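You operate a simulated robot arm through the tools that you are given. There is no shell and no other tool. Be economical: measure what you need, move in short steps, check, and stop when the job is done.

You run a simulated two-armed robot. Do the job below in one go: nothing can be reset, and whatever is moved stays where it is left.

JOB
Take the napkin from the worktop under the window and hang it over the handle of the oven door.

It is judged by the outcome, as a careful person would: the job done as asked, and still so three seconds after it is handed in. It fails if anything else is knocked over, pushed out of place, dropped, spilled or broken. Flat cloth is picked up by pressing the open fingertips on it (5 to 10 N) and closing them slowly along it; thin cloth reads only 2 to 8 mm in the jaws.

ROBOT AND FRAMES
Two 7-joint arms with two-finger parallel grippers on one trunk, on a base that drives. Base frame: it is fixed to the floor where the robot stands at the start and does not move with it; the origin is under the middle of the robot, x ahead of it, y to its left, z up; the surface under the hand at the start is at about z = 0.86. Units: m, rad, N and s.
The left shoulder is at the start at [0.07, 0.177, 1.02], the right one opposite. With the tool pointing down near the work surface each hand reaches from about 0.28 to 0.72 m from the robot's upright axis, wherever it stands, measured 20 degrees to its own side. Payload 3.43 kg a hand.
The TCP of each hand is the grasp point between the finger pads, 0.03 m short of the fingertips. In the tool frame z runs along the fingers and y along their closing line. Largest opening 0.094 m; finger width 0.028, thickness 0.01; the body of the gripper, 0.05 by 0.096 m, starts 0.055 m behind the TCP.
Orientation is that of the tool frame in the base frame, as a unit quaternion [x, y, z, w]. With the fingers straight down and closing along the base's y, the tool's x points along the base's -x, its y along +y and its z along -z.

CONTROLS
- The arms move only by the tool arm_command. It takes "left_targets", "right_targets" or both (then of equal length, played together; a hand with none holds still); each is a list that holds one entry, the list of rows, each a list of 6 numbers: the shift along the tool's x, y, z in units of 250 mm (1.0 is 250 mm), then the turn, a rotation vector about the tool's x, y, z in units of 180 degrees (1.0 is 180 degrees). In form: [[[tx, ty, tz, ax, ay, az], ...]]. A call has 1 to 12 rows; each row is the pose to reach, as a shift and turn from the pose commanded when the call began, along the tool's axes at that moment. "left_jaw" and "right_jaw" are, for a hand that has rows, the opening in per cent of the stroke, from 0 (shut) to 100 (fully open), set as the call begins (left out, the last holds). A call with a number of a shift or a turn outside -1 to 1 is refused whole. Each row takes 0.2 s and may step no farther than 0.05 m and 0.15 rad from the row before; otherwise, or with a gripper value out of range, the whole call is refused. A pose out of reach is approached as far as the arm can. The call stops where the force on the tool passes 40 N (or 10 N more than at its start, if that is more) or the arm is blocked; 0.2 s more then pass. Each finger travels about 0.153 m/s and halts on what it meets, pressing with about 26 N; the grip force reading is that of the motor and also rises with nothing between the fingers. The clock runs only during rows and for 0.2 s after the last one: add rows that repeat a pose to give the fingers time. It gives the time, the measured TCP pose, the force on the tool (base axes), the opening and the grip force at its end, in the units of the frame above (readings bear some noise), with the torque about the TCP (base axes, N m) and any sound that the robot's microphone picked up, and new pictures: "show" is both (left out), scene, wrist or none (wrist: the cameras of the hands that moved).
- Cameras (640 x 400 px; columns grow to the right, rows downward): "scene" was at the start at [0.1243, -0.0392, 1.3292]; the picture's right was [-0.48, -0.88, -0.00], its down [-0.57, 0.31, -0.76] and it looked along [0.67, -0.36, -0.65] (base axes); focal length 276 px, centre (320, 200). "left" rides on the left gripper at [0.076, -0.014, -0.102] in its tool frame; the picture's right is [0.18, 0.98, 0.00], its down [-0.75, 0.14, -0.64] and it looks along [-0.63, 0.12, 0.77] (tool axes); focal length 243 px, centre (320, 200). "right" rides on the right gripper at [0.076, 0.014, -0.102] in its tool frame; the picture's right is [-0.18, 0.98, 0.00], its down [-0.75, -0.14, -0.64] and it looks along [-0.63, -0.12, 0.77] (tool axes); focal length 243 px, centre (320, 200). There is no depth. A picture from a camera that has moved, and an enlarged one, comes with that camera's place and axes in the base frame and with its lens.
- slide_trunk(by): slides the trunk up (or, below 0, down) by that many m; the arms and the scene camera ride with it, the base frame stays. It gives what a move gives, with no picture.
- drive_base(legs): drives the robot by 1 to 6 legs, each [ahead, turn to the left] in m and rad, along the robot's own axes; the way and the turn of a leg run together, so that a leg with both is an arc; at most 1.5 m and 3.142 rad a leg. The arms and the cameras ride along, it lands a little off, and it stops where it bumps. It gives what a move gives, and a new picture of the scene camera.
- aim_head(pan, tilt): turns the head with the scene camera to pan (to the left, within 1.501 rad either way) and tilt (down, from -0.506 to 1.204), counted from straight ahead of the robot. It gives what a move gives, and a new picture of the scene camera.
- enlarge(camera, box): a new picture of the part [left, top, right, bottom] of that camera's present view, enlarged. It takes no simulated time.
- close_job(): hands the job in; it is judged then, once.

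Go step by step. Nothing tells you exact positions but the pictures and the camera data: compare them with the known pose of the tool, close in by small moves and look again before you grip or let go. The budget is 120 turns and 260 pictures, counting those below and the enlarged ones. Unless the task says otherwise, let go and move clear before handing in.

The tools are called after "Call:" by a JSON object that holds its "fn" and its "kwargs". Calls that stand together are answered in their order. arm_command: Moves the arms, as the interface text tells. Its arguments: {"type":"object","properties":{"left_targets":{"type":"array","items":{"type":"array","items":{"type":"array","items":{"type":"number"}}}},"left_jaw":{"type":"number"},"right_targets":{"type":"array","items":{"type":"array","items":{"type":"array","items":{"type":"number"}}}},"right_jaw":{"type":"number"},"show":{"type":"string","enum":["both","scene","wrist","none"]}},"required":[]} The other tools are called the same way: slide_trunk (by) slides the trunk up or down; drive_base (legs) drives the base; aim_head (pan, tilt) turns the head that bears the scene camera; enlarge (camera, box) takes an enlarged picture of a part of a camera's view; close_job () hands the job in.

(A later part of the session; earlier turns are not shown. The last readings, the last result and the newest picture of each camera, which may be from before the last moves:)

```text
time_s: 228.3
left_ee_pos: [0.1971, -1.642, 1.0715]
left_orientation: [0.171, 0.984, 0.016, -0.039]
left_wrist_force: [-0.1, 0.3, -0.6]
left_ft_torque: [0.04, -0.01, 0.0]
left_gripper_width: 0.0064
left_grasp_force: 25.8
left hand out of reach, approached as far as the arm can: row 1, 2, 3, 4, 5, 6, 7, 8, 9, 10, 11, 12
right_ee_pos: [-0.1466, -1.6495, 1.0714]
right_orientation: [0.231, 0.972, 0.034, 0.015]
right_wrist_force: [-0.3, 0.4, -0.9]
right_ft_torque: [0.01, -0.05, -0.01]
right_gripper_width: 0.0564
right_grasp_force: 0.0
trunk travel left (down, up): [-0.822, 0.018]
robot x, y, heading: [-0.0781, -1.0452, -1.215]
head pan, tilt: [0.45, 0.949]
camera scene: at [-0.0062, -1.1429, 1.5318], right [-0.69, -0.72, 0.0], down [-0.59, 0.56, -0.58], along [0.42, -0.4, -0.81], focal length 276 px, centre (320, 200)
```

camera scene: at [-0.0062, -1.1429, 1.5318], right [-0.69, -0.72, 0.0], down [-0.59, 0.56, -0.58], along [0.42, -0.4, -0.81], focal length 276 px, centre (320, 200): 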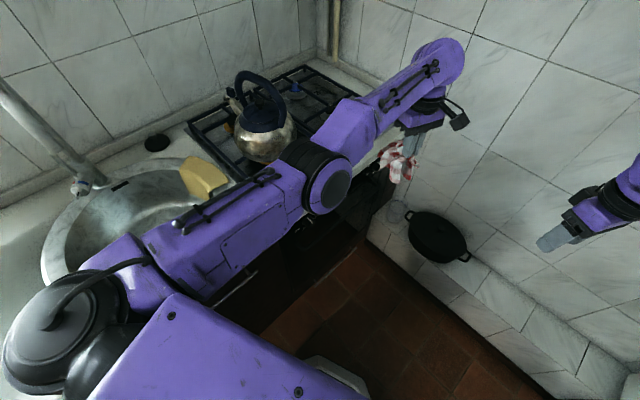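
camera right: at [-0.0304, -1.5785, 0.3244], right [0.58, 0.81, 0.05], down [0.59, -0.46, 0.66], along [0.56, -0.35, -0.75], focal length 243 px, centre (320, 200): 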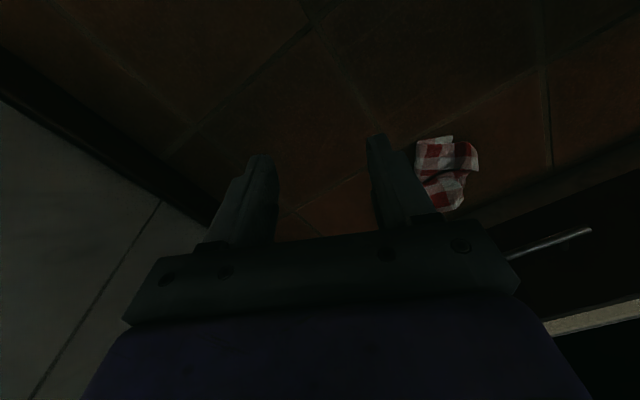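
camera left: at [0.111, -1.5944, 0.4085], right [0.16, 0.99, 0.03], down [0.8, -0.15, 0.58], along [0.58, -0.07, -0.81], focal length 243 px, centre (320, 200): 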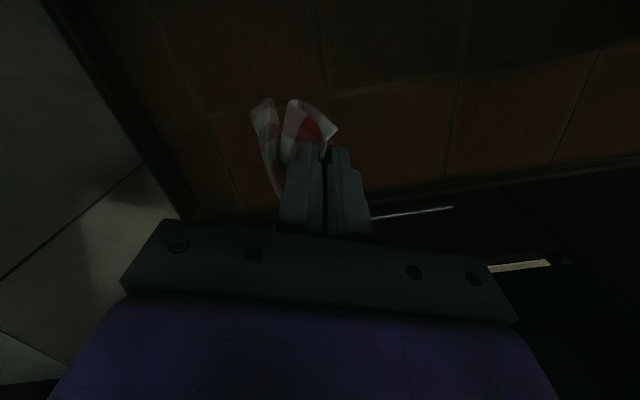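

I pull the left hand back in, then turn the base back to the working heading.

Call:
{"fn": "arm_command", "kwargs": {"left_targets": [[[0.06, 0.04, -0.03, 0, 0, 0], [0.12, 0.08, -0.06, 0, 0, 0], [0.18, 0.12, -0.09, 0, 0, 0], [0.24, 0.16, -0.12, 0, 0, 0], [0.3, 0.2, -0.15, 0, 0, 0], [0.36, 0.25, -0.18, 0, 0, 0], [0.42, 0.3, -0.21, 0, 0, 0], [0.5, 0.35, -0.24, 0, 0, 0], [0.565, 0.39, -0.28, 0, 0, 0], [0.565, 0.39, -0.28, 0, 0, 0]]], "show": "none"}}

Call:
{"fn": "drive_base", "kwargs": {"legs": [[0.03, 0], [0, 0.4]]}}

```text
time_s: 230.5
left_ee_pos: [0.1149, -1.6263, 1.1831]
left_orientation: [0.171, 0.984, 0.016, -0.037]
left_wrist_force: [0.3, 0.2, 0.2]
left_ft_torque: [0.02, 0.04, -0.01]
left_gripper_width: 0.0058
left_grasp_force: 26.0
left hand out of reach, approached as far as the arm can: row 1, 2, 3, 4, 5, 6, 7, 8, 9, 10
right_ee_pos: [-0.1431, -1.6526, 1.0813]
right_orientation: [0.231, 0.972, 0.027, 0.029]
right_wrist_force: [0.5, -0.2, -0.3]
right_ft_torque: [-0.01, -0.01, 0.0]
right_gripper_width: 0.0564
right_grasp_force: 0.2
trunk travel left (down, up): [-0.822, 0.018]
robot x, y, heading: [-0.0748, -1.0484, -1.21]
head pan, tilt: [0.45, 0.949]
```

```text
time_s: 231.8
left_ee_pos: [0.1483, -1.6495, 1.1845]
left_orientation: [0.151, 0.988, 0.013, -0.041]
left_wrist_force: [-0.2, 0.0, -0.6]
left_ft_torque: [0.0, -0.04, 0.0]
left_gripper_width: 0.005
left_grasp_force: 25.8
right_ee_pos: [-0.1083, -1.685, 1.0803]
right_orientation: [0.214, 0.976, 0.032, 0.031]
right_wrist_force: [-0.2, 0.1, -0.8]
right_ft_torque: [0.01, -0.05, 0.02]
right_gripper_width: 0.0563
right_grasp_force: 0.1
trunk travel left (down, up): [-0.822, 0.018]
robot x, y, heading: [-0.0693, -1.077, -1.168]
head pan, tilt: [0.45, 0.949]
stopped in leg 2: the robot was blocked; the commanded pose is now the measured one
camera scene: at [0.0068, -1.1702, 1.5318], right [-0.66, -0.75, 0.0], down [-0.61, 0.54, -0.58], along [0.44, -0.38, -0.81], focal length 276 px, centre (320, 200)
```

scene: 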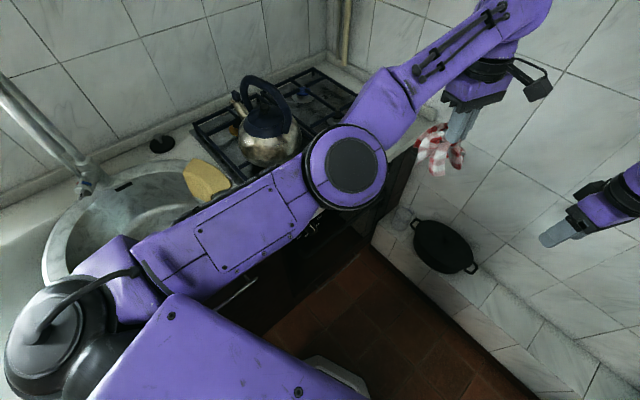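

The turn was blocked after a small angle. I look to the right/behind to see what I touched.

Call:
{"fn": "aim_head", "kwargs": {"pan": -1.3, "tilt": 0.85}}

```text
time_s: 233.6
left_ee_pos: [0.1499, -1.6487, 1.1839]
left_orientation: [0.15, 0.988, 0.014, -0.042]
left_wrist_force: [0.0, -0.4, -0.7]
left_ft_torque: [0.03, 0.03, -0.01]
left_gripper_width: 0.0052
left_grasp_force: 26.1
right_ee_pos: [-0.1059, -1.6852, 1.0807]
right_orientation: [0.212, 0.976, 0.031, 0.029]
right_wrist_force: [-0.3, -0.2, 0.2]
right_ft_torque: [0.05, 0.01, -0.01]
right_gripper_width: 0.0568
right_grasp_force: 0.2
trunk travel left (down, up): [-0.822, 0.018]
robot x, y, heading: [-0.0619, -1.0765, -1.166]
head pan, tilt: [-1.3, 0.85]
camera scene: at [-0.1071, -1.1704, 1.5393], right [-0.62, 0.78, 0.0], down [0.59, 0.47, -0.66], along [-0.52, -0.41, -0.75], focal length 276 px, centre (320, 200)
```

scene: 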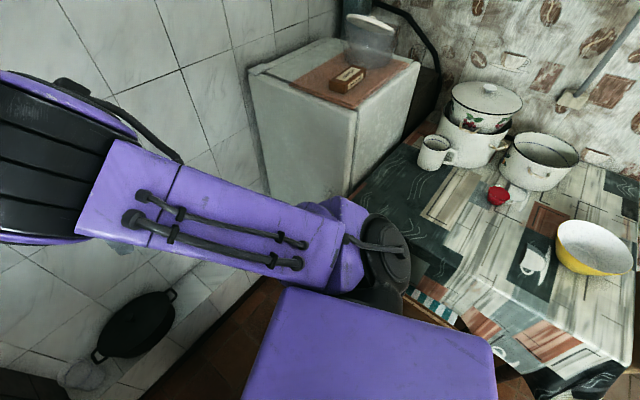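

Call:
{"fn": "aim_head", "kwargs": {"pan": 0.8, "tilt": 1.0}}

```text
time_s: 235.6
left_ee_pos: [0.1499, -1.6481, 1.1839]
left_orientation: [0.15, 0.988, 0.014, -0.042]
left_wrist_force: [-0.6, 0.2, 0.3]
left_ft_torque: [0.04, 0.01, 0.0]
left_gripper_width: 0.0054
left_grasp_force: 26.2
right_ee_pos: [-0.1061, -1.6839, 1.0818]
right_orientation: [0.213, 0.976, 0.03, 0.029]
right_wrist_force: [-0.3, -0.2, -0.5]
right_ft_torque: [0.03, -0.02, 0.0]
right_gripper_width: 0.0563
right_grasp_force: 0.1
trunk travel left (down, up): [-0.822, 0.018]
robot x, y, heading: [-0.0636, -1.0768, -1.166]
head pan, tilt: [0.799, 1.0]
camera scene: at [0.0191, -1.1468, 1.5282], right [-0.36, -0.93, 0.0], down [-0.78, 0.3, -0.54], along [0.5, -0.2, -0.84], focal length 276 px, centre (320, 200)
```

scene: 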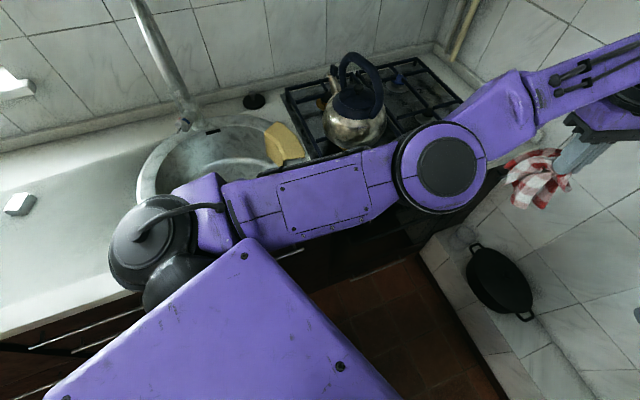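

Nothing obvious touches. I try the turn again in a small step.

Call:
{"fn": "drive_base", "kwargs": {"legs": [[0, 0.1]]}}

```text
time_s: 236.5
left_ee_pos: [0.2058, -1.6233, 1.1839]
left_orientation: [0.099, 0.994, 0.012, -0.043]
left_wrist_force: [0.0, -0.3, 0.0]
left_ft_torque: [0.0, -0.01, -0.03]
left_gripper_width: 0.005
left_grasp_force: 26.1
right_ee_pos: [-0.0466, -1.6862, 1.0823]
right_orientation: [0.162, 0.986, 0.032, 0.031]
right_wrist_force: [-0.1, -0.4, -0.7]
right_ft_torque: [0.05, 0.02, -0.01]
right_gripper_width: 0.0561
right_grasp_force: 0.1
trunk travel left (down, up): [-0.822, 0.018]
robot x, y, heading: [-0.0626, -1.0763, -1.069]
head pan, tilt: [0.799, 1.0]
camera scene: at [0.0228, -1.1389, 1.5283], right [-0.26, -0.96, 0.0], down [-0.81, 0.22, -0.54], along [0.52, -0.14, -0.84], focal length 276 px, centre (320, 200)
```

scene: 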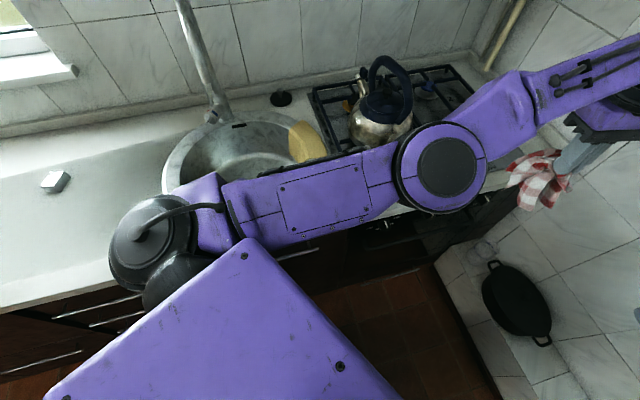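

It works now. I bring the left hand to its former relative position and finish the turn.

Call:
{"fn": "arm_command", "kwargs": {"left_targets": [[[0.06, 0, 0.03, 0, 0, 0], [0.12, 0.01, 0.06, 0, 0, 0], [0.18, 0.015, 0.1, 0, 0, 0], [0.25, 0.015, 0.13, 0, 0, 0], [0.25, 0.015, 0.13, 0, 0, 0]]], "show": "none"}}

Call:
{"fn": "drive_base", "kwargs": {"legs": [[0, 0.25]]}}

```text
time_s: 237.7
left_ee_pos: [0.2033, -1.6272, 1.1749]
left_orientation: [0.1, 0.994, 0.011, -0.043]
left_wrist_force: [-0.3, -0.4, 0.7]
left_ft_torque: [-0.01, -0.01, 0.0]
left_gripper_width: 0.0051
left_grasp_force: 26.0
left hand out of reach, approached as far as the arm can: row 1, 2, 3, 4, 5
right_ee_pos: [-0.0446, -1.6854, 1.0822]
right_orientation: [0.162, 0.986, 0.032, 0.03]
right_wrist_force: [0.1, 0.2, 0.0]
right_ft_torque: [0.01, 0.03, -0.03]
right_gripper_width: 0.0564
right_grasp_force: 0.0
trunk travel left (down, up): [-0.822, 0.018]
robot x, y, heading: [-0.067, -1.0761, -1.068]
head pan, tilt: [0.799, 1.0]
```

```text
time_s: 239.0
left_ee_pos: [0.3292, -1.5455, 1.1754]
left_orientation: [-0.024, 0.999, 0.006, -0.044]
left_wrist_force: [-0.7, 0.8, -0.2]
left_ft_torque: [0.0, 0.02, -0.04]
left_gripper_width: 0.005
left_grasp_force: 25.5
right_ee_pos: [0.1032, -1.6625, 1.0802]
right_orientation: [0.04, 0.998, 0.036, 0.025]
right_wrist_force: [0.0, 0.1, 0.1]
right_ft_torque: [0.03, 0.04, 0.0]
right_gripper_width: 0.0564
right_grasp_force: 0.0
trunk travel left (down, up): [-0.822, 0.018]
robot x, y, heading: [-0.0631, -1.0746, -0.821]
head pan, tilt: [0.799, 1.0]
camera scene: at [0.038, -1.1143, 1.5282], right [-0.02, -1.0, 0.0], down [-0.84, 0.02, -0.54], along [0.54, -0.01, -0.84], focal length 276 px, centre (320, 200)
```

scene: 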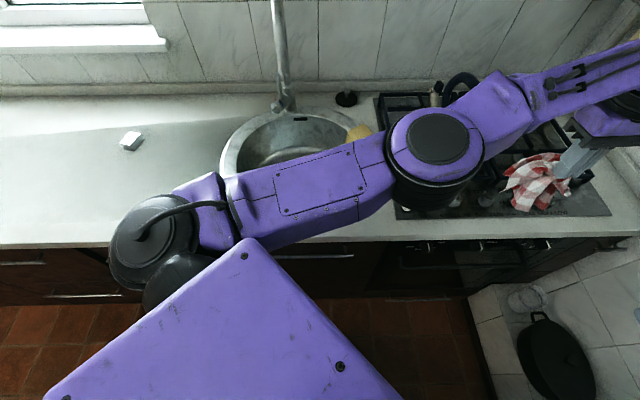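

Call:
{"fn": "arm_command", "kwargs": {"left_targets": [[[0.04, 0.015, 0, 0, 0, 0], [0.08, 0.03, 0, 0, 0, 0], [0.12, 0.045, 0.03, 0, 0, 0], [0.16, 0.06, 0.06, 0, 0, 0], [0.16, 0.06, 0.1, 0, 0, 0], [0.16, 0.06, 0.1, 0, 0, 0]]], "show": "none"}}

Call:
{"fn": "aim_head", "kwargs": {"pan": -0.1, "tilt": 1.1}}

```text
time_s: 240.4
left_ee_pos: [0.3301, -1.5436, 1.1757]
left_orientation: [-0.024, 0.999, 0.006, -0.044]
left_wrist_force: [-0.3, -0.2, -0.1]
left_ft_torque: [0.04, -0.01, 0.0]
left_gripper_width: 0.0052
left_grasp_force: 26.2
left hand out of reach, approached as far as the arm can: row 1, 2, 3, 4, 5, 6
right_ee_pos: [0.1043, -1.6618, 1.0815]
right_orientation: [0.04, 0.998, 0.035, 0.025]
right_wrist_force: [-0.5, -0.9, -0.1]
right_ft_torque: [-0.01, 0.06, 0.0]
right_gripper_width: 0.0563
right_grasp_force: 0.1
trunk travel left (down, up): [-0.822, 0.018]
robot x, y, heading: [-0.0664, -1.0773, -0.819]
head pan, tilt: [0.799, 1.0]
```

```text
time_s: 241.6
left_ee_pos: [0.3301, -1.5444, 1.1749]
left_orientation: [-0.025, 0.999, 0.006, -0.044]
left_wrist_force: [-0.6, -0.3, -0.7]
left_ft_torque: [0.01, -0.01, -0.05]
left_gripper_width: 0.005
left_grasp_force: 25.9
right_ee_pos: [0.1023, -1.6612, 1.0804]
right_orientation: [0.04, 0.998, 0.035, 0.025]
right_wrist_force: [-0.2, -0.7, 0.2]
right_ft_torque: [-0.02, 0.0, 0.02]
right_gripper_width: 0.0564
right_grasp_force: 0.0
trunk travel left (down, up): [-0.822, 0.018]
robot x, y, heading: [-0.0655, -1.0761, -0.82]
head pan, tilt: [-0.099, 1.1]
camera scene: at [0.0071, -1.1622, 1.5216], right [-0.79, -0.61, 0.0], down [-0.54, 0.71, -0.45], along [0.28, -0.36, -0.89], focal length 276 px, centre (320, 200)
```

scene: 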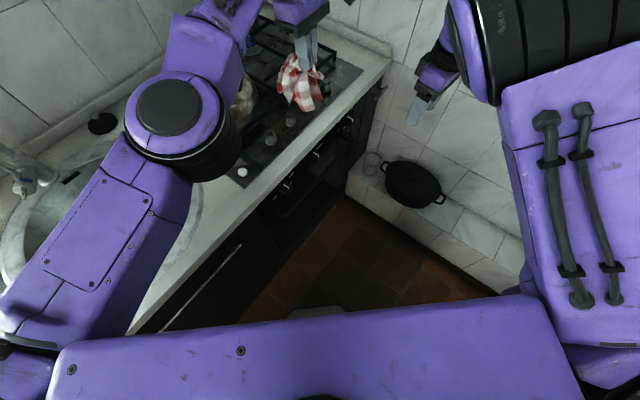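

The left arm's posture is at a limit for retracting, so I shift the base slightly instead, and at the same time bring the right hand into its tilted approach pose.

Call:
{"fn": "drive_base", "kwargs": {"legs": [[-0.02, -0.06]]}}

Call:
{"fn": "arm_command", "kwargs": {"right_targets": [[[-0.033, 0.047, 0.038, 0.002, -0.027, -0.004], [-0.066, 0.094, 0.077, 0.004, -0.055, -0.008], [-0.1, 0.141, 0.115, 0.006, -0.082, -0.011], [-0.131, 0.188, 0.153, 0.008, -0.109, -0.015], [-0.164, 0.235, 0.192, 0.01, -0.136, -0.018], [-0.197, 0.282, 0.23, 0.011, -0.162, -0.022], [-0.23, 0.329, 0.268, 0.013, -0.189, -0.026], [-0.262, 0.376, 0.307, 0.015, -0.216, -0.03], [-0.295, 0.423, 0.345, 0.017, -0.243, -0.033], [-0.328, 0.47, 0.383, 0.019, -0.27, -0.037], [-0.36, 0.517, 0.42, 0.02, -0.295, -0.04], [-0.393, 0.564, 0.46, 0.022, -0.317, -0.044]]], "right_jaw": 85, "show": "both"}}

Call:
{"fn": "enlarge", "kwargs": {"camera": "left", "box": [200, 0, 440, 170]}}

```text
time_s: 242.4
left_ee_pos: [0.2906, -1.5547, 1.1723]
left_orientation: [0.007, 0.999, 0.008, -0.046]
left_wrist_force: [-0.1, -0.9, -0.4]
left_ft_torque: [0.01, 0.01, -0.04]
left_gripper_width: 0.0052
left_grasp_force: 26.4
right_ee_pos: [0.0588, -1.6569, 1.0806]
right_orientation: [0.071, 0.997, 0.036, 0.024]
right_wrist_force: [-0.1, -0.1, -0.1]
right_ft_torque: [0.03, 0.01, 0.0]
right_gripper_width: 0.0564
right_grasp_force: 0.0
trunk travel left (down, up): [-0.822, 0.018]
robot x, y, heading: [-0.0759, -1.0622, -0.881]
head pan, tilt: [-0.099, 1.1]
camera scene: at [-0.0055, -1.1537, 1.521], right [-0.83, -0.56, 0.0], down [-0.5, 0.74, -0.45], along [0.25, -0.38, -0.89], focal length 276 px, centre (320, 200)
```

scene: 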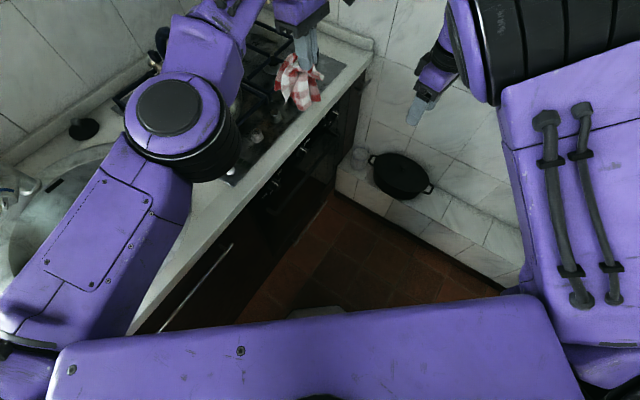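

```text
time_s: 245.0
left_ee_pos: [0.2859, -1.5518, 1.1741]
left_orientation: [0.007, 0.999, 0.007, -0.043]
left_wrist_force: [1.1, -0.3, 0.2]
left_ft_torque: [0.02, -0.01, -0.01]
left_gripper_width: 0.0054
left_grasp_force: 25.7
right_ee_pos: [0.1793, -1.5249, 0.981]
right_orientation: [0.014, 0.866, -0.038, 0.499]
right_wrist_force: [0.0, -0.2, 0.4]
right_ft_torque: [0.01, 0.0, 0.03]
right_gripper_width: 0.0799
right_grasp_force: 0.2
trunk travel left (down, up): [-0.822, 0.018]
robot x, y, heading: [-0.0816, -1.0637, -0.884]
head pan, tilt: [-0.099, 1.1]
camera scene: at [-0.0116, -1.1519, 1.5215], right [-0.83, -0.56, 0.0], down [-0.5, 0.74, -0.45], along [0.25, -0.38, -0.89], focal length 276 px, centre (320, 200)
camera right: at [0.0521, -1.5032, 0.9652], right [0.15, 0.98, 0.11], down [-0.18, -0.08, 0.98], along [0.97, -0.17, 0.17], focal length 243 px, centre (320, 200)
```

scene: 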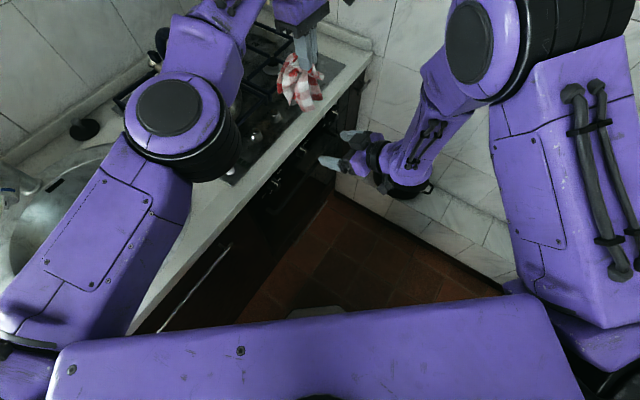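
right: 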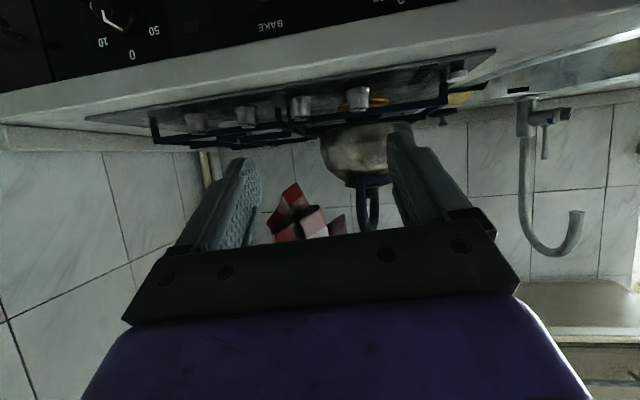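

```text
2.35 times, centred on (320, 85) of left
camera zoom: at [0.2196, -1.5675, 1.2837], right [-0.17, 0.99, 0.03], down [0.81, 0.12, 0.58], along [0.56, 0.12, -0.82], focal length 571 px, centre (320, 471)
```

zoom: 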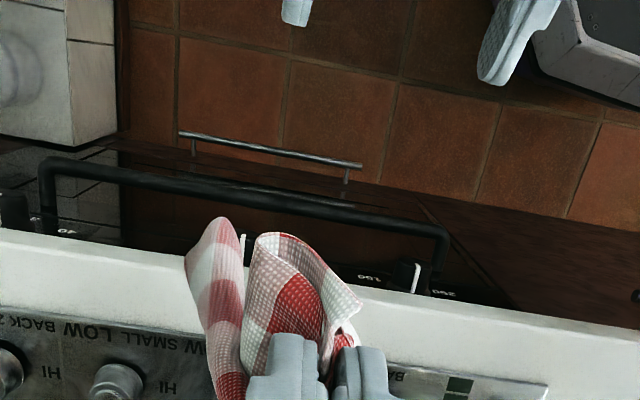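

The bundle is now held near its centre and is only ~15 cm long. That suggests a simpler one-hand plan: the right hand pinches it so ~10 cm hangs on one side (to pass over the bar) while the longer rest is caught in front by the bar. I raise the right hand to look.

Call:
{"fn": "arm_command", "kwargs": {"right_targets": [[[-0.073, -0.023, -0.027, 0, 0, 0], [-0.146, -0.047, -0.053, 0, 0, 0], [-0.219, -0.07, -0.08, 0, 0, 0], [-0.292, -0.093, -0.107, 0, 0, 0], [-0.365, -0.117, -0.133, 0, 0, 0], [-0.438, -0.14, -0.16, 0, 0, 0], [-0.438, -0.14, -0.16, 0, 0, 0]]], "show": "none"}}

Call:
{"fn": "enlarge", "kwargs": {"camera": "right", "box": [180, 0, 480, 240]}}

Call:
{"fn": "enlarge", "kwargs": {"camera": "scene", "box": [240, 20, 380, 140]}}

```text
time_s: 246.6
left_ee_pos: [0.2868, -1.5519, 1.1748]
left_orientation: [0.007, 0.999, 0.007, -0.043]
left_wrist_force: [0.9, -0.9, -0.2]
left_ft_torque: [0.02, -0.01, 0.0]
left_gripper_width: 0.0052
left_grasp_force: 25.9
right_ee_pos: [0.1948, -1.5517, 1.0987]
right_orientation: [0.014, 0.866, -0.038, 0.498]
right_wrist_force: [-0.5, -0.3, 0.1]
right_ft_torque: [-0.02, 0.0, -0.02]
right_gripper_width: 0.0801
right_grasp_force: 0.1
trunk travel left (down, up): [-0.822, 0.018]
robot x, y, heading: [-0.0797, -1.0603, -0.88]
head pan, tilt: [-0.099, 1.1]
```

```text
1.67 times, centred on (330, 120) of right
camera zoom: at [0.068, -1.5313, 1.0839], right [0.15, 0.98, 0.11], down [-0.18, -0.08, 0.98], along [0.97, -0.17, 0.17], focal length 404 px, centre (303, 333)
```

zoom: 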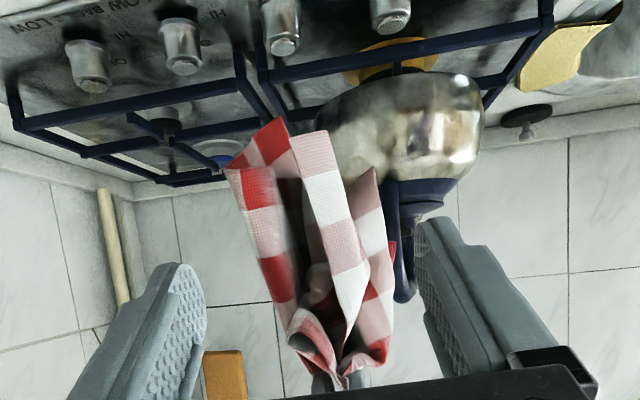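

```text
3.33 times, centred on (310, 80) of scene
camera zoom: at [-0.0117, -1.1515, 1.5215], right [-0.83, -0.56, 0.0], down [-0.5, 0.74, -0.45], along [0.25, -0.38, -0.89], focal length 920 px, centre (353, 600)
```

zoom: 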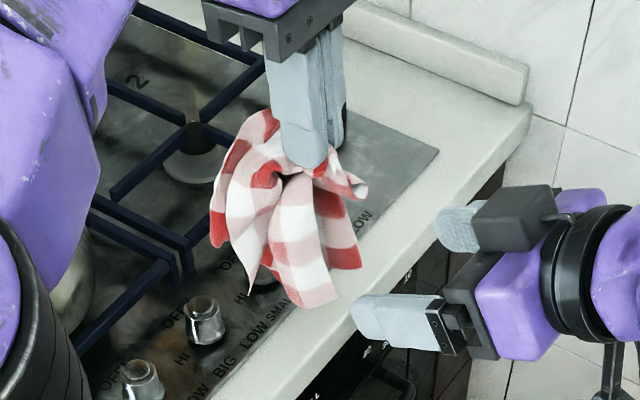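

The bundle hangs in several lobes from the left's pinch. I advance the right hand to take only the room-side half and close.

Call:
{"fn": "arm_command", "kwargs": {"right_targets": [[[-0.033, 0, 0.057, 0, 0, 0], [-0.066, 0, 0.114, 0, 0, 0], [-0.099, 0, 0.171, 0, 0, 0], [-0.132, 0, 0.228, 0, 0, 0], [-0.132, 0, 0.228, 0, 0, 0]]], "show": "none"}}

Call:
{"fn": "arm_command", "kwargs": {"right_targets": [[[0, 0, 0, 0, 0, 0], [0, 0, 0, 0, 0, 0], [0, 0, 0, 0, 0, 0], [0, 0, 0, 0, 0, 0], [0, 0, 0, 0, 0, 0]]], "right_jaw": 0, "show": "none"}}

Call:
{"fn": "enlarge", "kwargs": {"camera": "right", "box": [180, 0, 480, 240]}}

Call:
{"fn": "enlarge", "kwargs": {"camera": "scene", "box": [240, 20, 380, 140]}}

```text
time_s: 247.8
left_ee_pos: [0.2873, -1.5523, 1.1749]
left_orientation: [0.007, 0.999, 0.007, -0.044]
left_wrist_force: [-0.3, -0.5, -0.7]
left_ft_torque: [0.02, 0.02, -0.07]
left_gripper_width: 0.0051
left_grasp_force: 25.5
right_ee_pos: [0.2618, -1.5554, 1.0998]
right_orientation: [0.013, 0.866, -0.038, 0.499]
right_wrist_force: [0.3, 0.4, -0.3]
right_ft_torque: [0.0, -0.01, 0.01]
right_gripper_width: 0.0799
right_grasp_force: 0.1
trunk travel left (down, up): [-0.822, 0.018]
robot x, y, heading: [-0.0772, -1.0634, -0.884]
head pan, tilt: [-0.099, 1.1]
```

```text
time_s: 249.0
left_ee_pos: [0.2865, -1.553, 1.1752]
left_orientation: [0.006, 0.999, 0.007, -0.044]
left_wrist_force: [-0.9, -0.1, -0.1]
left_ft_torque: [0.02, 0.02, -0.04]
left_gripper_width: 0.0051
left_grasp_force: 26.1
right_ee_pos: [0.2617, -1.556, 1.0998]
right_orientation: [0.013, 0.866, -0.038, 0.498]
right_wrist_force: [-0.2, -0.2, -0.1]
right_ft_torque: [0.01, -0.02, 0.04]
right_gripper_width: 0.0057
right_grasp_force: 26.6
trunk travel left (down, up): [-0.822, 0.018]
robot x, y, heading: [-0.0785, -1.0625, -0.88]
head pan, tilt: [-0.099, 1.1]
```

```text
1.67 times, centred on (330, 120) of right
camera zoom: at [0.1347, -1.5343, 1.0836], right [0.15, 0.98, 0.11], down [-0.18, -0.08, 0.98], along [0.97, -0.17, 0.17], focal length 404 px, centre (303, 333)
```

zoom: 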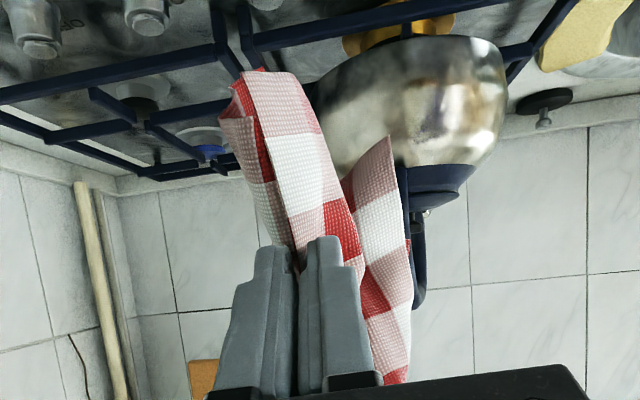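

```text
3.33 times, centred on (310, 80) of scene
camera zoom: at [-0.0119, -1.1513, 1.5216], right [-0.83, -0.56, 0.0], down [-0.5, 0.74, -0.45], along [0.25, -0.38, -0.89], focal length 920 px, centre (353, 600)
```

zoom: 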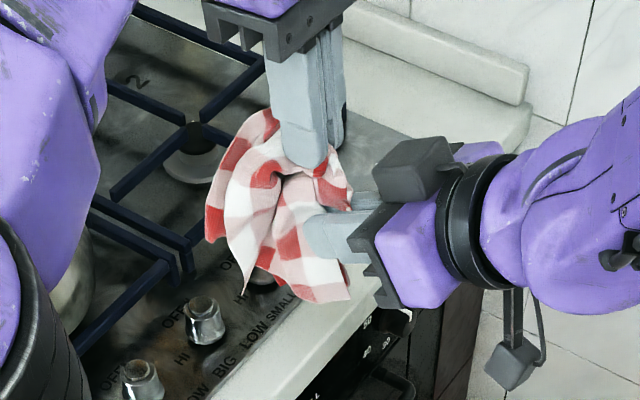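

Right holds the lobe with ~9 cm hanging beyond. I release the left hand, then draw the right back 8 cm so the rest hangs in front of the counter.

Call:
{"fn": "arm_command", "kwargs": {"left_targets": [[[0, 0, 0, 0, 0, 0], [0, 0, 0, 0, 0, 0], [0, 0, 0, 0, 0, 0], [0, 0, -0.05, 0, 0, 0], [0, 0, -0.1, 0, 0, 0], [0, 0, -0.15, 0, 0, 0], [0, 0, -0.2, 0, 0, 0]]], "left_jaw": 60, "show": "none"}}

Call:
{"fn": "arm_command", "kwargs": {"right_targets": [[[0.04, 0, -0.07, 0, 0, 0], [0.08, 0, -0.14, 0, 0, 0], [0.12, 0, -0.21, 0, 0, 0], [0.16, 0, -0.28, 0, 0, 0], [0.16, 0, -0.28, 0, 0, 0], [0.16, 0, -0.28, 0, 0, 0], [0.16, 0, -0.28, 0, 0, 0]]], "show": "wrist"}}

Call:
{"fn": "enlarge", "kwargs": {"camera": "scene", "box": [240, 20, 400, 160]}}

```text
time_s: 250.6
left_ee_pos: [0.2869, -1.545, 1.2111]
left_orientation: [0.008, 0.999, 0.007, -0.045]
left_wrist_force: [0.9, 0.2, 0.5]
left_ft_torque: [-0.01, 0.0, -0.04]
left_gripper_width: 0.0565
left_grasp_force: 0.1
left hand out of reach, approached as far as the arm can: row 5, 6, 7
right_ee_pos: [0.2619, -1.5552, 1.0985]
right_orientation: [0.013, 0.866, -0.038, 0.498]
right_wrist_force: [0.5, -0.4, -0.4]
right_ft_torque: [0.01, 0.0, 0.01]
right_gripper_width: 0.0062
right_grasp_force: 25.6
trunk travel left (down, up): [-0.822, 0.018]
robot x, y, heading: [-0.077, -1.0603, -0.882]
head pan, tilt: [-0.099, 1.1]
```

```text
time_s: 252.2
left_ee_pos: [0.285, -1.5449, 1.2107]
left_orientation: [0.008, 0.999, 0.008, -0.044]
left_wrist_force: [-0.4, -0.1, -0.5]
left_ft_torque: [0.01, 0.01, 0.02]
left_gripper_width: 0.0564
left_grasp_force: 0.0
right_ee_pos: [0.18, -1.55, 1.101]
right_orientation: [0.013, 0.866, -0.038, 0.499]
right_wrist_force: [0.2, -0.2, 0.0]
right_ft_torque: [0.02, 0.0, -0.01]
right_gripper_width: 0.0061
right_grasp_force: 25.6
trunk travel left (down, up): [-0.822, 0.018]
robot x, y, heading: [-0.0775, -1.0609, -0.88]
head pan, tilt: [-0.099, 1.1]
camera right: at [0.0533, -1.5304, 1.0849], right [0.15, 0.98, 0.11], down [-0.18, -0.08, 0.98], along [0.97, -0.17, 0.17], focal length 243 px, centre (320, 200)
```

right: 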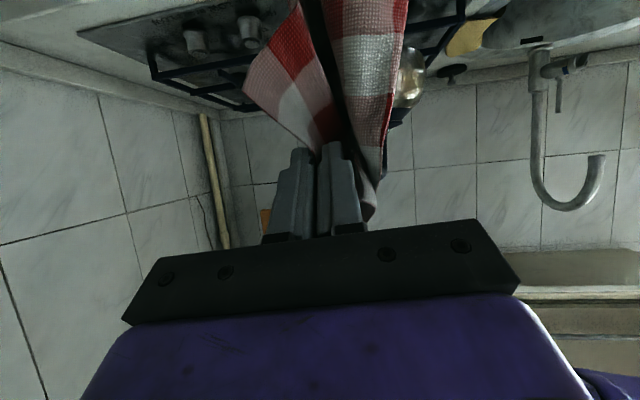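

```text
2.86 times, centred on (320, 90) of scene
camera zoom: at [-0.0122, -1.1513, 1.5216], right [-0.83, -0.56, 0.0], down [-0.5, 0.74, -0.45], along [0.25, -0.38, -0.89], focal length 789 px, centre (320, 514)
```

zoom: 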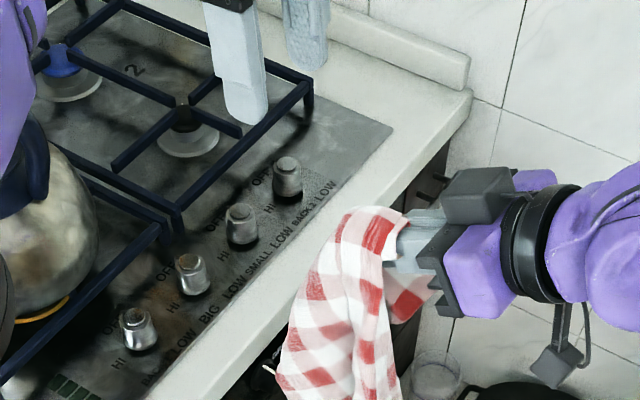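

Now the cloth hangs from the right fingertips in two parts: a short lobe and the longer rest. I lower to tip height z≈0.79 in front of the bar, centred between the knobs.

Call:
{"fn": "slide_trunk", "kwargs": {"by": -0.15}}

Call:
{"fn": "arm_command", "kwargs": {"right_targets": [[[0.07, 0.014, 0.041, 0, 0, 0], [0.14, 0.028, 0.082, 0, 0, 0], [0.21, 0.042, 0.123, 0, 0, 0], [0.28, 0.056, 0.164, 0, 0, 0], [0.35, 0.07, 0.205, 0, 0, 0], [0.43, 0.085, 0.25, 0, 0, 0], [0.502, 0.1, 0.29, 0, 0, 0], [0.502, 0.1, 0.29, 0, 0, 0]]], "show": "none"}}

Call:
{"fn": "enlarge", "kwargs": {"camera": "left", "box": [160, 0, 480, 200]}}

Call:
{"fn": "enlarge", "kwargs": {"camera": "right", "box": [160, 0, 520, 240]}}

```text
time_s: 253.9
left_ee_pos: [0.2847, -1.5447, 1.0612]
left_orientation: [0.007, 0.999, 0.007, -0.043]
left_wrist_force: [1.0, -0.4, 0.6]
left_ft_torque: [0.02, 0.04, -0.04]
left_gripper_width: 0.0564
left_grasp_force: 0.1
right_ee_pos: [0.1814, -1.5513, 0.9501]
right_orientation: [0.014, 0.866, -0.038, 0.499]
right_wrist_force: [1.0, -0.7, -0.4]
right_ft_torque: [-0.01, 0.03, 0.0]
right_gripper_width: 0.0059
right_grasp_force: 25.5
trunk travel left (down, up): [-0.672, 0.168]
robot x, y, heading: [-0.0808, -1.0628, -0.877]
head pan, tilt: [-0.099, 1.1]
```

```text
time_s: 255.8
left_ee_pos: [0.2839, -1.544, 1.0624]
left_orientation: [0.006, 0.999, 0.007, -0.044]
left_wrist_force: [-0.2, -0.1, 0.8]
left_ft_torque: [0.0, 0.02, -0.01]
left_gripper_width: 0.056
left_grasp_force: 0.1
right_ee_pos: [0.1822, -1.5335, 0.8038]
right_orientation: [0.013, 0.866, -0.039, 0.499]
right_wrist_force: [0.7, -0.4, -0.3]
right_ft_torque: [-0.02, 0.01, -0.02]
right_gripper_width: 0.0059
right_grasp_force: 25.9
trunk travel left (down, up): [-0.672, 0.168]
robot x, y, heading: [-0.0783, -1.0585, -0.881]
head pan, tilt: [-0.099, 1.1]
```

```text
2.00 times, centred on (320, 100) of left
camera zoom: at [0.2181, -1.5586, 1.1707], right [-0.17, 0.99, 0.03], down [0.81, 0.12, 0.58], along [0.56, 0.12, -0.82], focal length 485 px, centre (320, 400)
```

zoom: 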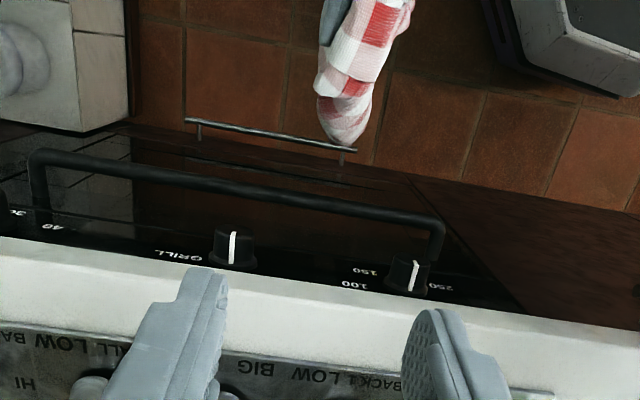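

```text
1.67 times, centred on (340, 120) of right
camera zoom: at [0.0546, -1.513, 0.7876], right [0.15, 0.98, 0.11], down [-0.18, -0.08, 0.98], along [0.97, -0.17, 0.17], focal length 404 px, centre (287, 333)
```

zoom: 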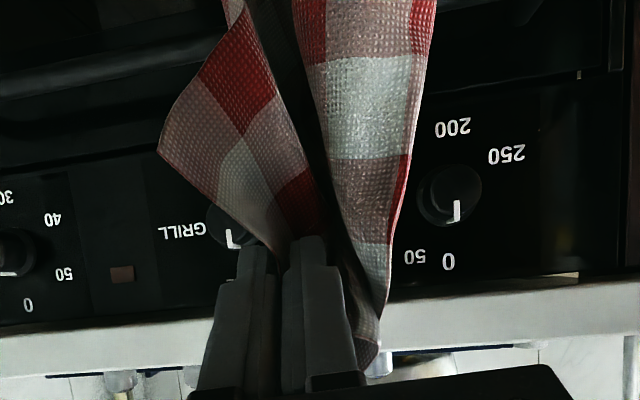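

I push forward over the bar 15 cm and check.

Call:
{"fn": "arm_command", "kwargs": {"right_targets": [[[-0.035, 0, 0.06, 0, 0, 0], [-0.075, 0, 0.12, 0, 0, 0], [-0.11, 0, 0.18, 0, 0, 0], [-0.145, 0, 0.24, 0, 0, 0], [-0.18, 0, 0.3, 0, 0, 0], [-0.215, 0, 0.36, 0, 0, 0], [-0.25, 0, 0.42, 0, 0, 0], [-0.28, 0, 0.47, 0, 0, 0], [-0.303, 0, 0.512, 0, 0, 0], [-0.303, 0, 0.512, 0, 0, 0]]], "show": "none"}}

Call:
{"fn": "enlarge", "kwargs": {"camera": "left", "box": [160, 0, 480, 200]}}

Call:
{"fn": "enlarge", "kwargs": {"camera": "right", "box": [120, 0, 520, 300]}}

```text
time_s: 257.9
left_ee_pos: [0.2858, -1.5447, 1.0621]
left_orientation: [0.006, 0.999, 0.007, -0.043]
left_wrist_force: [-1.2, -0.1, 0.1]
left_ft_torque: [0.0, 0.02, 0.01]
left_gripper_width: 0.0565
left_grasp_force: 0.0
right_ee_pos: [0.3306, -1.5447, 0.8065]
right_orientation: [0.013, 0.866, -0.038, 0.499]
right_wrist_force: [-0.5, 0.9, 0.3]
right_ft_torque: [0.03, 0.0, -0.01]
right_gripper_width: 0.006
right_grasp_force: 25.9
trunk travel left (down, up): [-0.672, 0.168]
robot x, y, heading: [-0.075, -1.0639, -0.879]
head pan, tilt: [-0.099, 1.1]
```

```text
2.00 times, centred on (320, 100) of left
camera zoom: at [0.2181, -1.5588, 1.1706], right [-0.17, 0.99, 0.03], down [0.81, 0.12, 0.58], along [0.56, 0.12, -0.82], focal length 485 px, centre (320, 400)
```

zoom: 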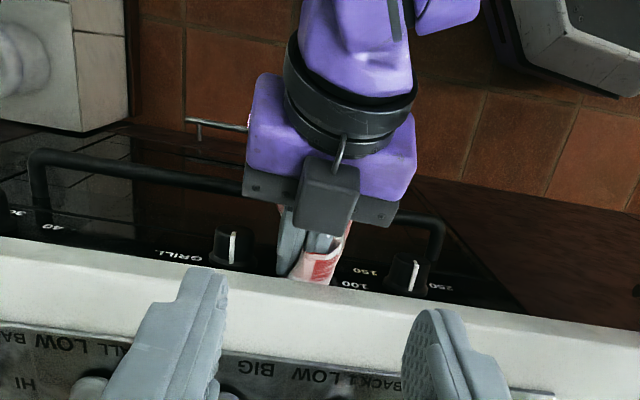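

```text
1.33 times, centred on (320, 150) of right
camera zoom: at [0.2035, -1.522, 0.7905], right [0.15, 0.98, 0.11], down [-0.18, -0.08, 0.98], along [0.97, -0.17, 0.17], focal length 324 px, centre (320, 267)
```

zoom: 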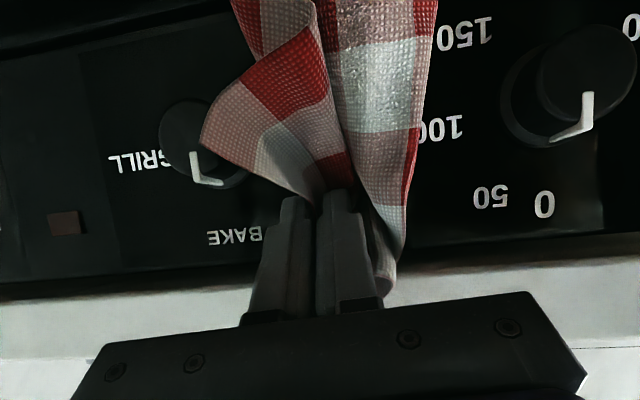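

Call:
{"fn": "slide_trunk", "kwargs": {"by": -0.07}}

Call:
{"fn": "enlarge", "kwargs": {"camera": "right", "box": [120, 0, 520, 300]}}

```text
time_s: 259.0
left_ee_pos: [0.2839, -1.5442, 0.9914]
left_orientation: [0.007, 0.999, 0.007, -0.044]
left_wrist_force: [-1.1, 0.6, -1.1]
left_ft_torque: [0.01, -0.01, -0.02]
left_gripper_width: 0.0566
left_grasp_force: 0.0
right_ee_pos: [0.3301, -1.5424, 0.7375]
right_orientation: [0.014, 0.866, -0.038, 0.499]
right_wrist_force: [0.3, 0.9, -0.5]
right_ft_torque: [0.0, 0.04, 0.0]
right_gripper_width: 0.006
right_grasp_force: 26.0
trunk travel left (down, up): [-0.602, 0.238]
robot x, y, heading: [-0.076, -1.0615, -0.882]
head pan, tilt: [-0.099, 1.1]
```

```text
1.33 times, centred on (320, 150) of right
camera zoom: at [0.2034, -1.522, 0.7208], right [0.15, 0.98, 0.11], down [-0.18, -0.08, 0.98], along [0.97, -0.17, 0.17], focal length 324 px, centre (320, 267)
```

zoom: 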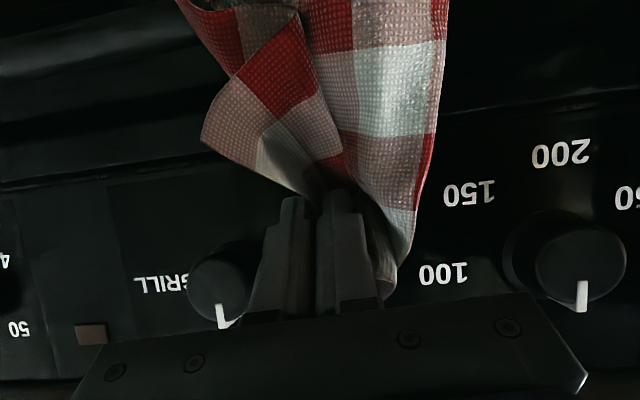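

The left elbow now nears the counter height, so I lower the right arm itself for the last 4.5 cm.

Call:
{"fn": "arm_command", "kwargs": {"right_targets": [[[0.04, 0, 0.022, 0, 0, 0], [0.08, 0, 0.045, 0, 0, 0], [0.12, 0, 0.068, 0, 0, 0], [0.156, 0, 0.09, 0, 0, 0], [0.156, 0, 0.09, 0, 0, 0]]], "show": "none"}}

Call:
{"fn": "enlarge", "kwargs": {"camera": "right", "box": [120, 0, 520, 300]}}

Call:
{"fn": "enlarge", "kwargs": {"camera": "left", "box": [200, 0, 440, 160]}}

```text
time_s: 260.2
left_ee_pos: [0.2859, -1.5441, 0.9916]
left_orientation: [0.007, 0.999, 0.007, -0.042]
left_wrist_force: [0.6, -0.6, -0.1]
left_ft_torque: [0.02, 0.01, -0.03]
left_gripper_width: 0.0566
left_grasp_force: 0.1
right_ee_pos: [0.3294, -1.5451, 0.6913]
right_orientation: [0.014, 0.866, -0.038, 0.498]
right_wrist_force: [-0.1, -1.0, -0.8]
right_ft_torque: [-0.01, -0.04, 0.02]
right_gripper_width: 0.0061
right_grasp_force: 25.8
trunk travel left (down, up): [-0.602, 0.238]
robot x, y, heading: [-0.0786, -1.0598, -0.882]
head pan, tilt: [-0.099, 1.1]
```

```text
1.33 times, centred on (320, 150) of right
camera zoom: at [0.2031, -1.5246, 0.6754], right [0.15, 0.98, 0.11], down [-0.18, -0.08, 0.98], along [0.97, -0.17, 0.17], focal length 324 px, centre (320, 267)
```

zoom: 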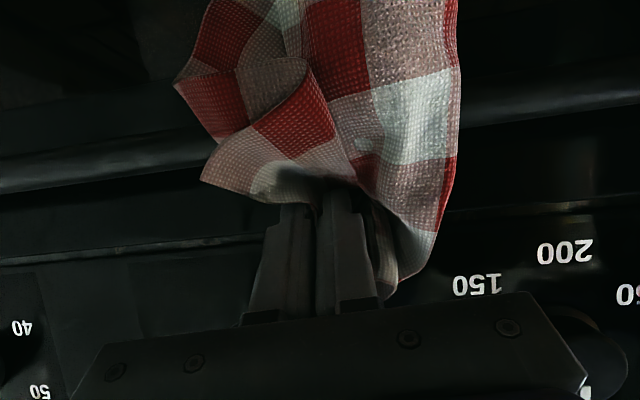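

```text
2.50 times, centred on (320, 80) of left
camera zoom: at [0.2182, -1.5587, 1.1006], right [-0.17, 0.99, 0.03], down [0.81, 0.12, 0.58], along [0.56, 0.12, -0.82], focal length 606 px, centre (320, 500)
```

zoom: 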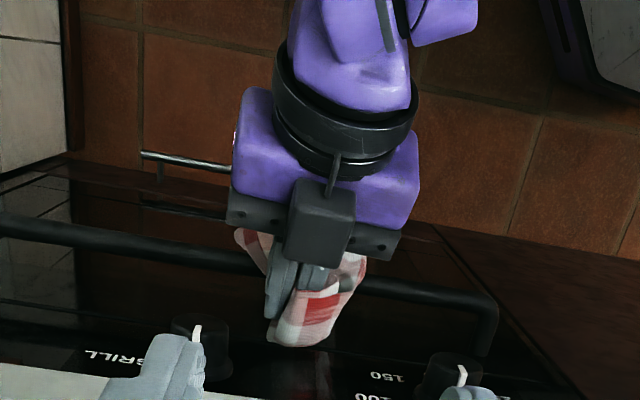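

Both parts are draped in front of the bar; the "short" lobe is longer than thought (~14 cm). I'll lift out, go higher, and use a quick forward swing so the lobe flies over the bar while the long part stays in front.

Call:
{"fn": "arm_command", "kwargs": {"right_targets": [[[-0.11, 0, -0.06, 0, 0, 0], [-0.22, 0.01, -0.13, 0, 0, 0], [-0.346, 0.02, -0.2, 0, 0, 0], [-0.37, 0.03, -0.3, 0, 0, 0], [-0.4, 0.04, -0.4, 0, 0, 0], [-0.43, 0.04, -0.48, 0, 0, 0], [-0.461, 0.04, -0.553, 0, 0, 0], [-0.461, 0.04, -0.553, 0, 0, 0], [-0.461, 0.04, -0.553, 0, 0, 0], [-0.461, 0.04, -0.553, 0, 0, 0], [-0.461, 0.04, -0.553, 0, 0, 0]]], "show": "none"}}

Call:
{"fn": "enlarge", "kwargs": {"camera": "left", "box": [200, 0, 440, 160]}}

Call:
{"fn": "enlarge", "kwargs": {"camera": "scene", "box": [220, 40, 400, 200]}}

Call:
{"fn": "enlarge", "kwargs": {"camera": "right", "box": [120, 0, 520, 300]}}

```text
time_s: 262.6
left_ee_pos: [0.2849, -1.5445, 0.9918]
left_orientation: [0.007, 0.999, 0.007, -0.043]
left_wrist_force: [0.5, -0.3, 0.1]
left_ft_torque: [0.0, 0.03, 0.01]
left_gripper_width: 0.0564
left_grasp_force: 0.0
right_ee_pos: [0.2707, -1.5251, 0.8625]
right_orientation: [0.013, 0.866, -0.038, 0.498]
right_wrist_force: [1.1, 0.7, -0.2]
right_ft_torque: [-0.01, -0.02, -0.01]
right_gripper_width: 0.0061
right_grasp_force: 26.1
trunk travel left (down, up): [-0.602, 0.238]
robot x, y, heading: [-0.0771, -1.0645, -0.88]
head pan, tilt: [-0.099, 1.1]
```

```text
2.50 times, centred on (320, 80) of left
camera zoom: at [0.2183, -1.5589, 1.1004], right [-0.17, 0.99, 0.03], down [0.81, 0.12, 0.58], along [0.56, 0.12, -0.82], focal length 606 px, centre (320, 500)
```

zoom: 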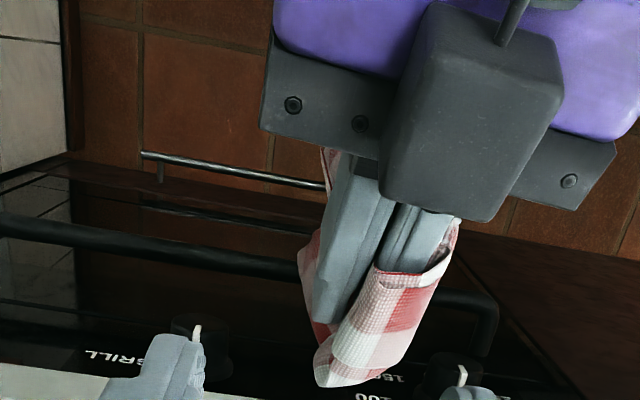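

```text
2.50 times, centred on (310, 120) of scene
camera zoom: at [-0.0118, -1.1513, 1.3016], right [-0.83, -0.56, 0.0], down [-0.5, 0.74, -0.45], along [0.25, -0.38, -0.89], focal length 690 px, centre (345, 400)
```

zoom: 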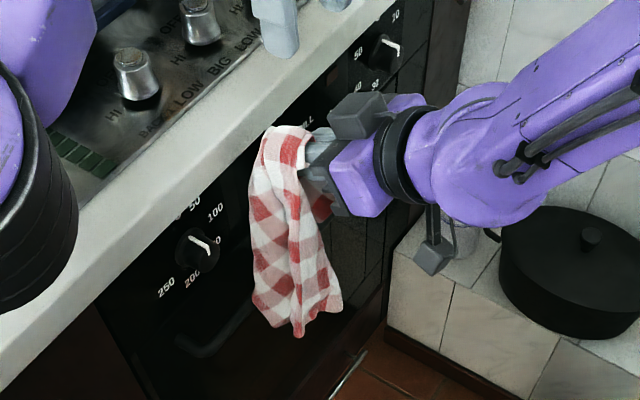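

```text
1.33 times, centred on (320, 150) of right
camera zoom: at [0.1439, -1.5044, 0.8454], right [0.15, 0.98, 0.11], down [-0.18, -0.08, 0.98], along [0.97, -0.17, 0.17], focal length 324 px, centre (320, 267)
```

zoom: 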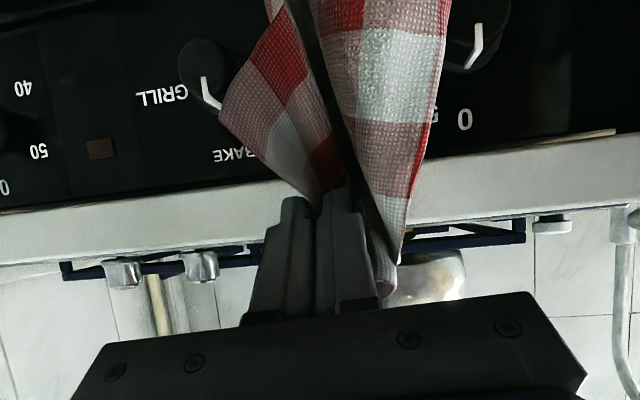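

I try the swing: back off, sweep forward, stop at the lip and drop quickly behind the bar.

Call:
{"fn": "arm_command", "kwargs": {"right_targets": [[[0.1, 0, -0.173, 0, 0, 0], [0.2, 0, -0.346, 0, 0, 0], [0.2, 0, -0.346, 0, 0, 0], [0.2, 0, -0.346, 0, 0, 0], [0.1, 0, -0.173, 0, 0, 0], [0, 0, 0, 0, 0, 0], [-0.092, 0, 0.159, 0, 0, 0], [0.081, 0, 0.259, 0, 0, 0], [0.231, 0, 0.383, 0, 0, 0], [0.387, 0, 0.473, 0, 0, 0], [0.387, 0, 0.473, 0, 0, 0]]], "show": "none"}}

Call:
{"fn": "enlarge", "kwargs": {"camera": "right", "box": [120, 0, 520, 300]}}

Call:
{"fn": "enlarge", "kwargs": {"camera": "left", "box": [200, 0, 440, 160]}}

```text
time_s: 265.0
left_ee_pos: [0.2835, -1.5438, 0.9921]
left_orientation: [0.007, 0.999, 0.008, -0.044]
left_wrist_force: [0.1, 0.8, -0.2]
left_ft_torque: [-0.01, 0.0, -0.03]
left_gripper_width: 0.0564
left_grasp_force: 0.1
right_ee_pos: [0.3212, -1.5343, 0.7161]
right_orientation: [0.013, 0.866, -0.038, 0.498]
right_wrist_force: [0.2, 0.5, 0.7]
right_ft_torque: [-0.01, -0.03, 0.0]
right_gripper_width: 0.0062
right_grasp_force: 25.7
trunk travel left (down, up): [-0.602, 0.238]
robot x, y, heading: [-0.077, -1.0611, -0.88]
head pan, tilt: [-0.099, 1.1]
```

```text
1.33 times, centred on (320, 150) of right
camera zoom: at [0.1942, -1.5132, 0.7007], right [0.15, 0.98, 0.11], down [-0.18, -0.08, 0.98], along [0.97, -0.17, 0.17], focal length 324 px, centre (320, 267)
```

zoom: 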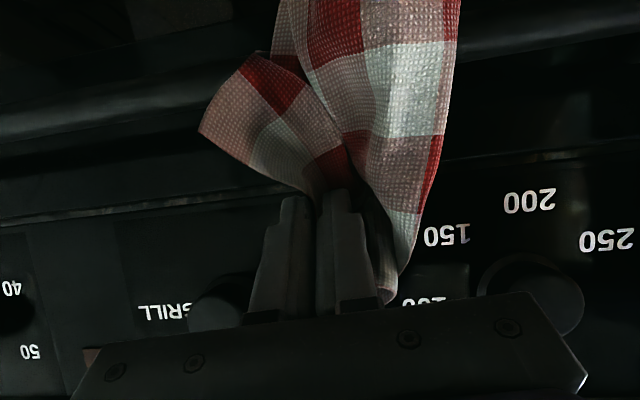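

```text
2.50 times, centred on (320, 80) of left
camera zoom: at [0.218, -1.5583, 1.1009], right [-0.17, 0.99, 0.03], down [0.81, 0.12, 0.58], along [0.56, 0.12, -0.82], focal length 606 px, centre (320, 500)
```

zoom: 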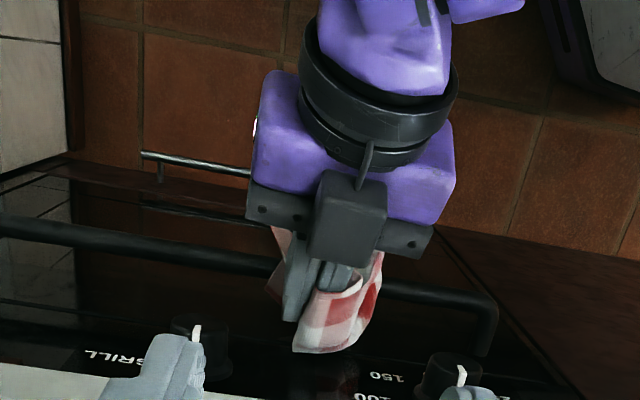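

Call:
{"fn": "enlarge", "kwargs": {"camera": "right", "box": [220, 0, 360, 120]}}

```text
3.33 times, centred on (290, 60) of right
camera zoom: at [0.1942, -1.5132, 0.7007], right [0.15, 0.98, 0.11], down [-0.18, -0.08, 0.98], along [0.97, -0.17, 0.17], focal length 809 px, centre (420, 667)
```

zoom: 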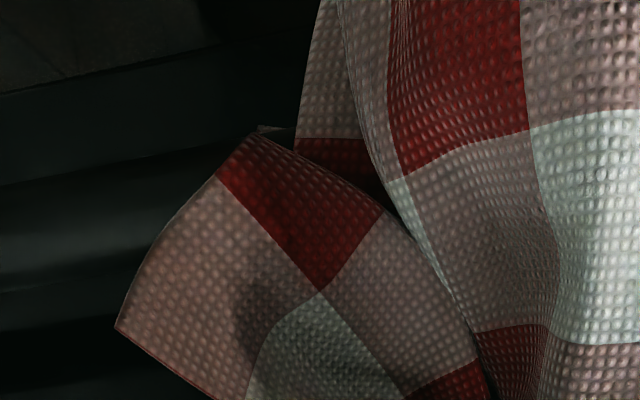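

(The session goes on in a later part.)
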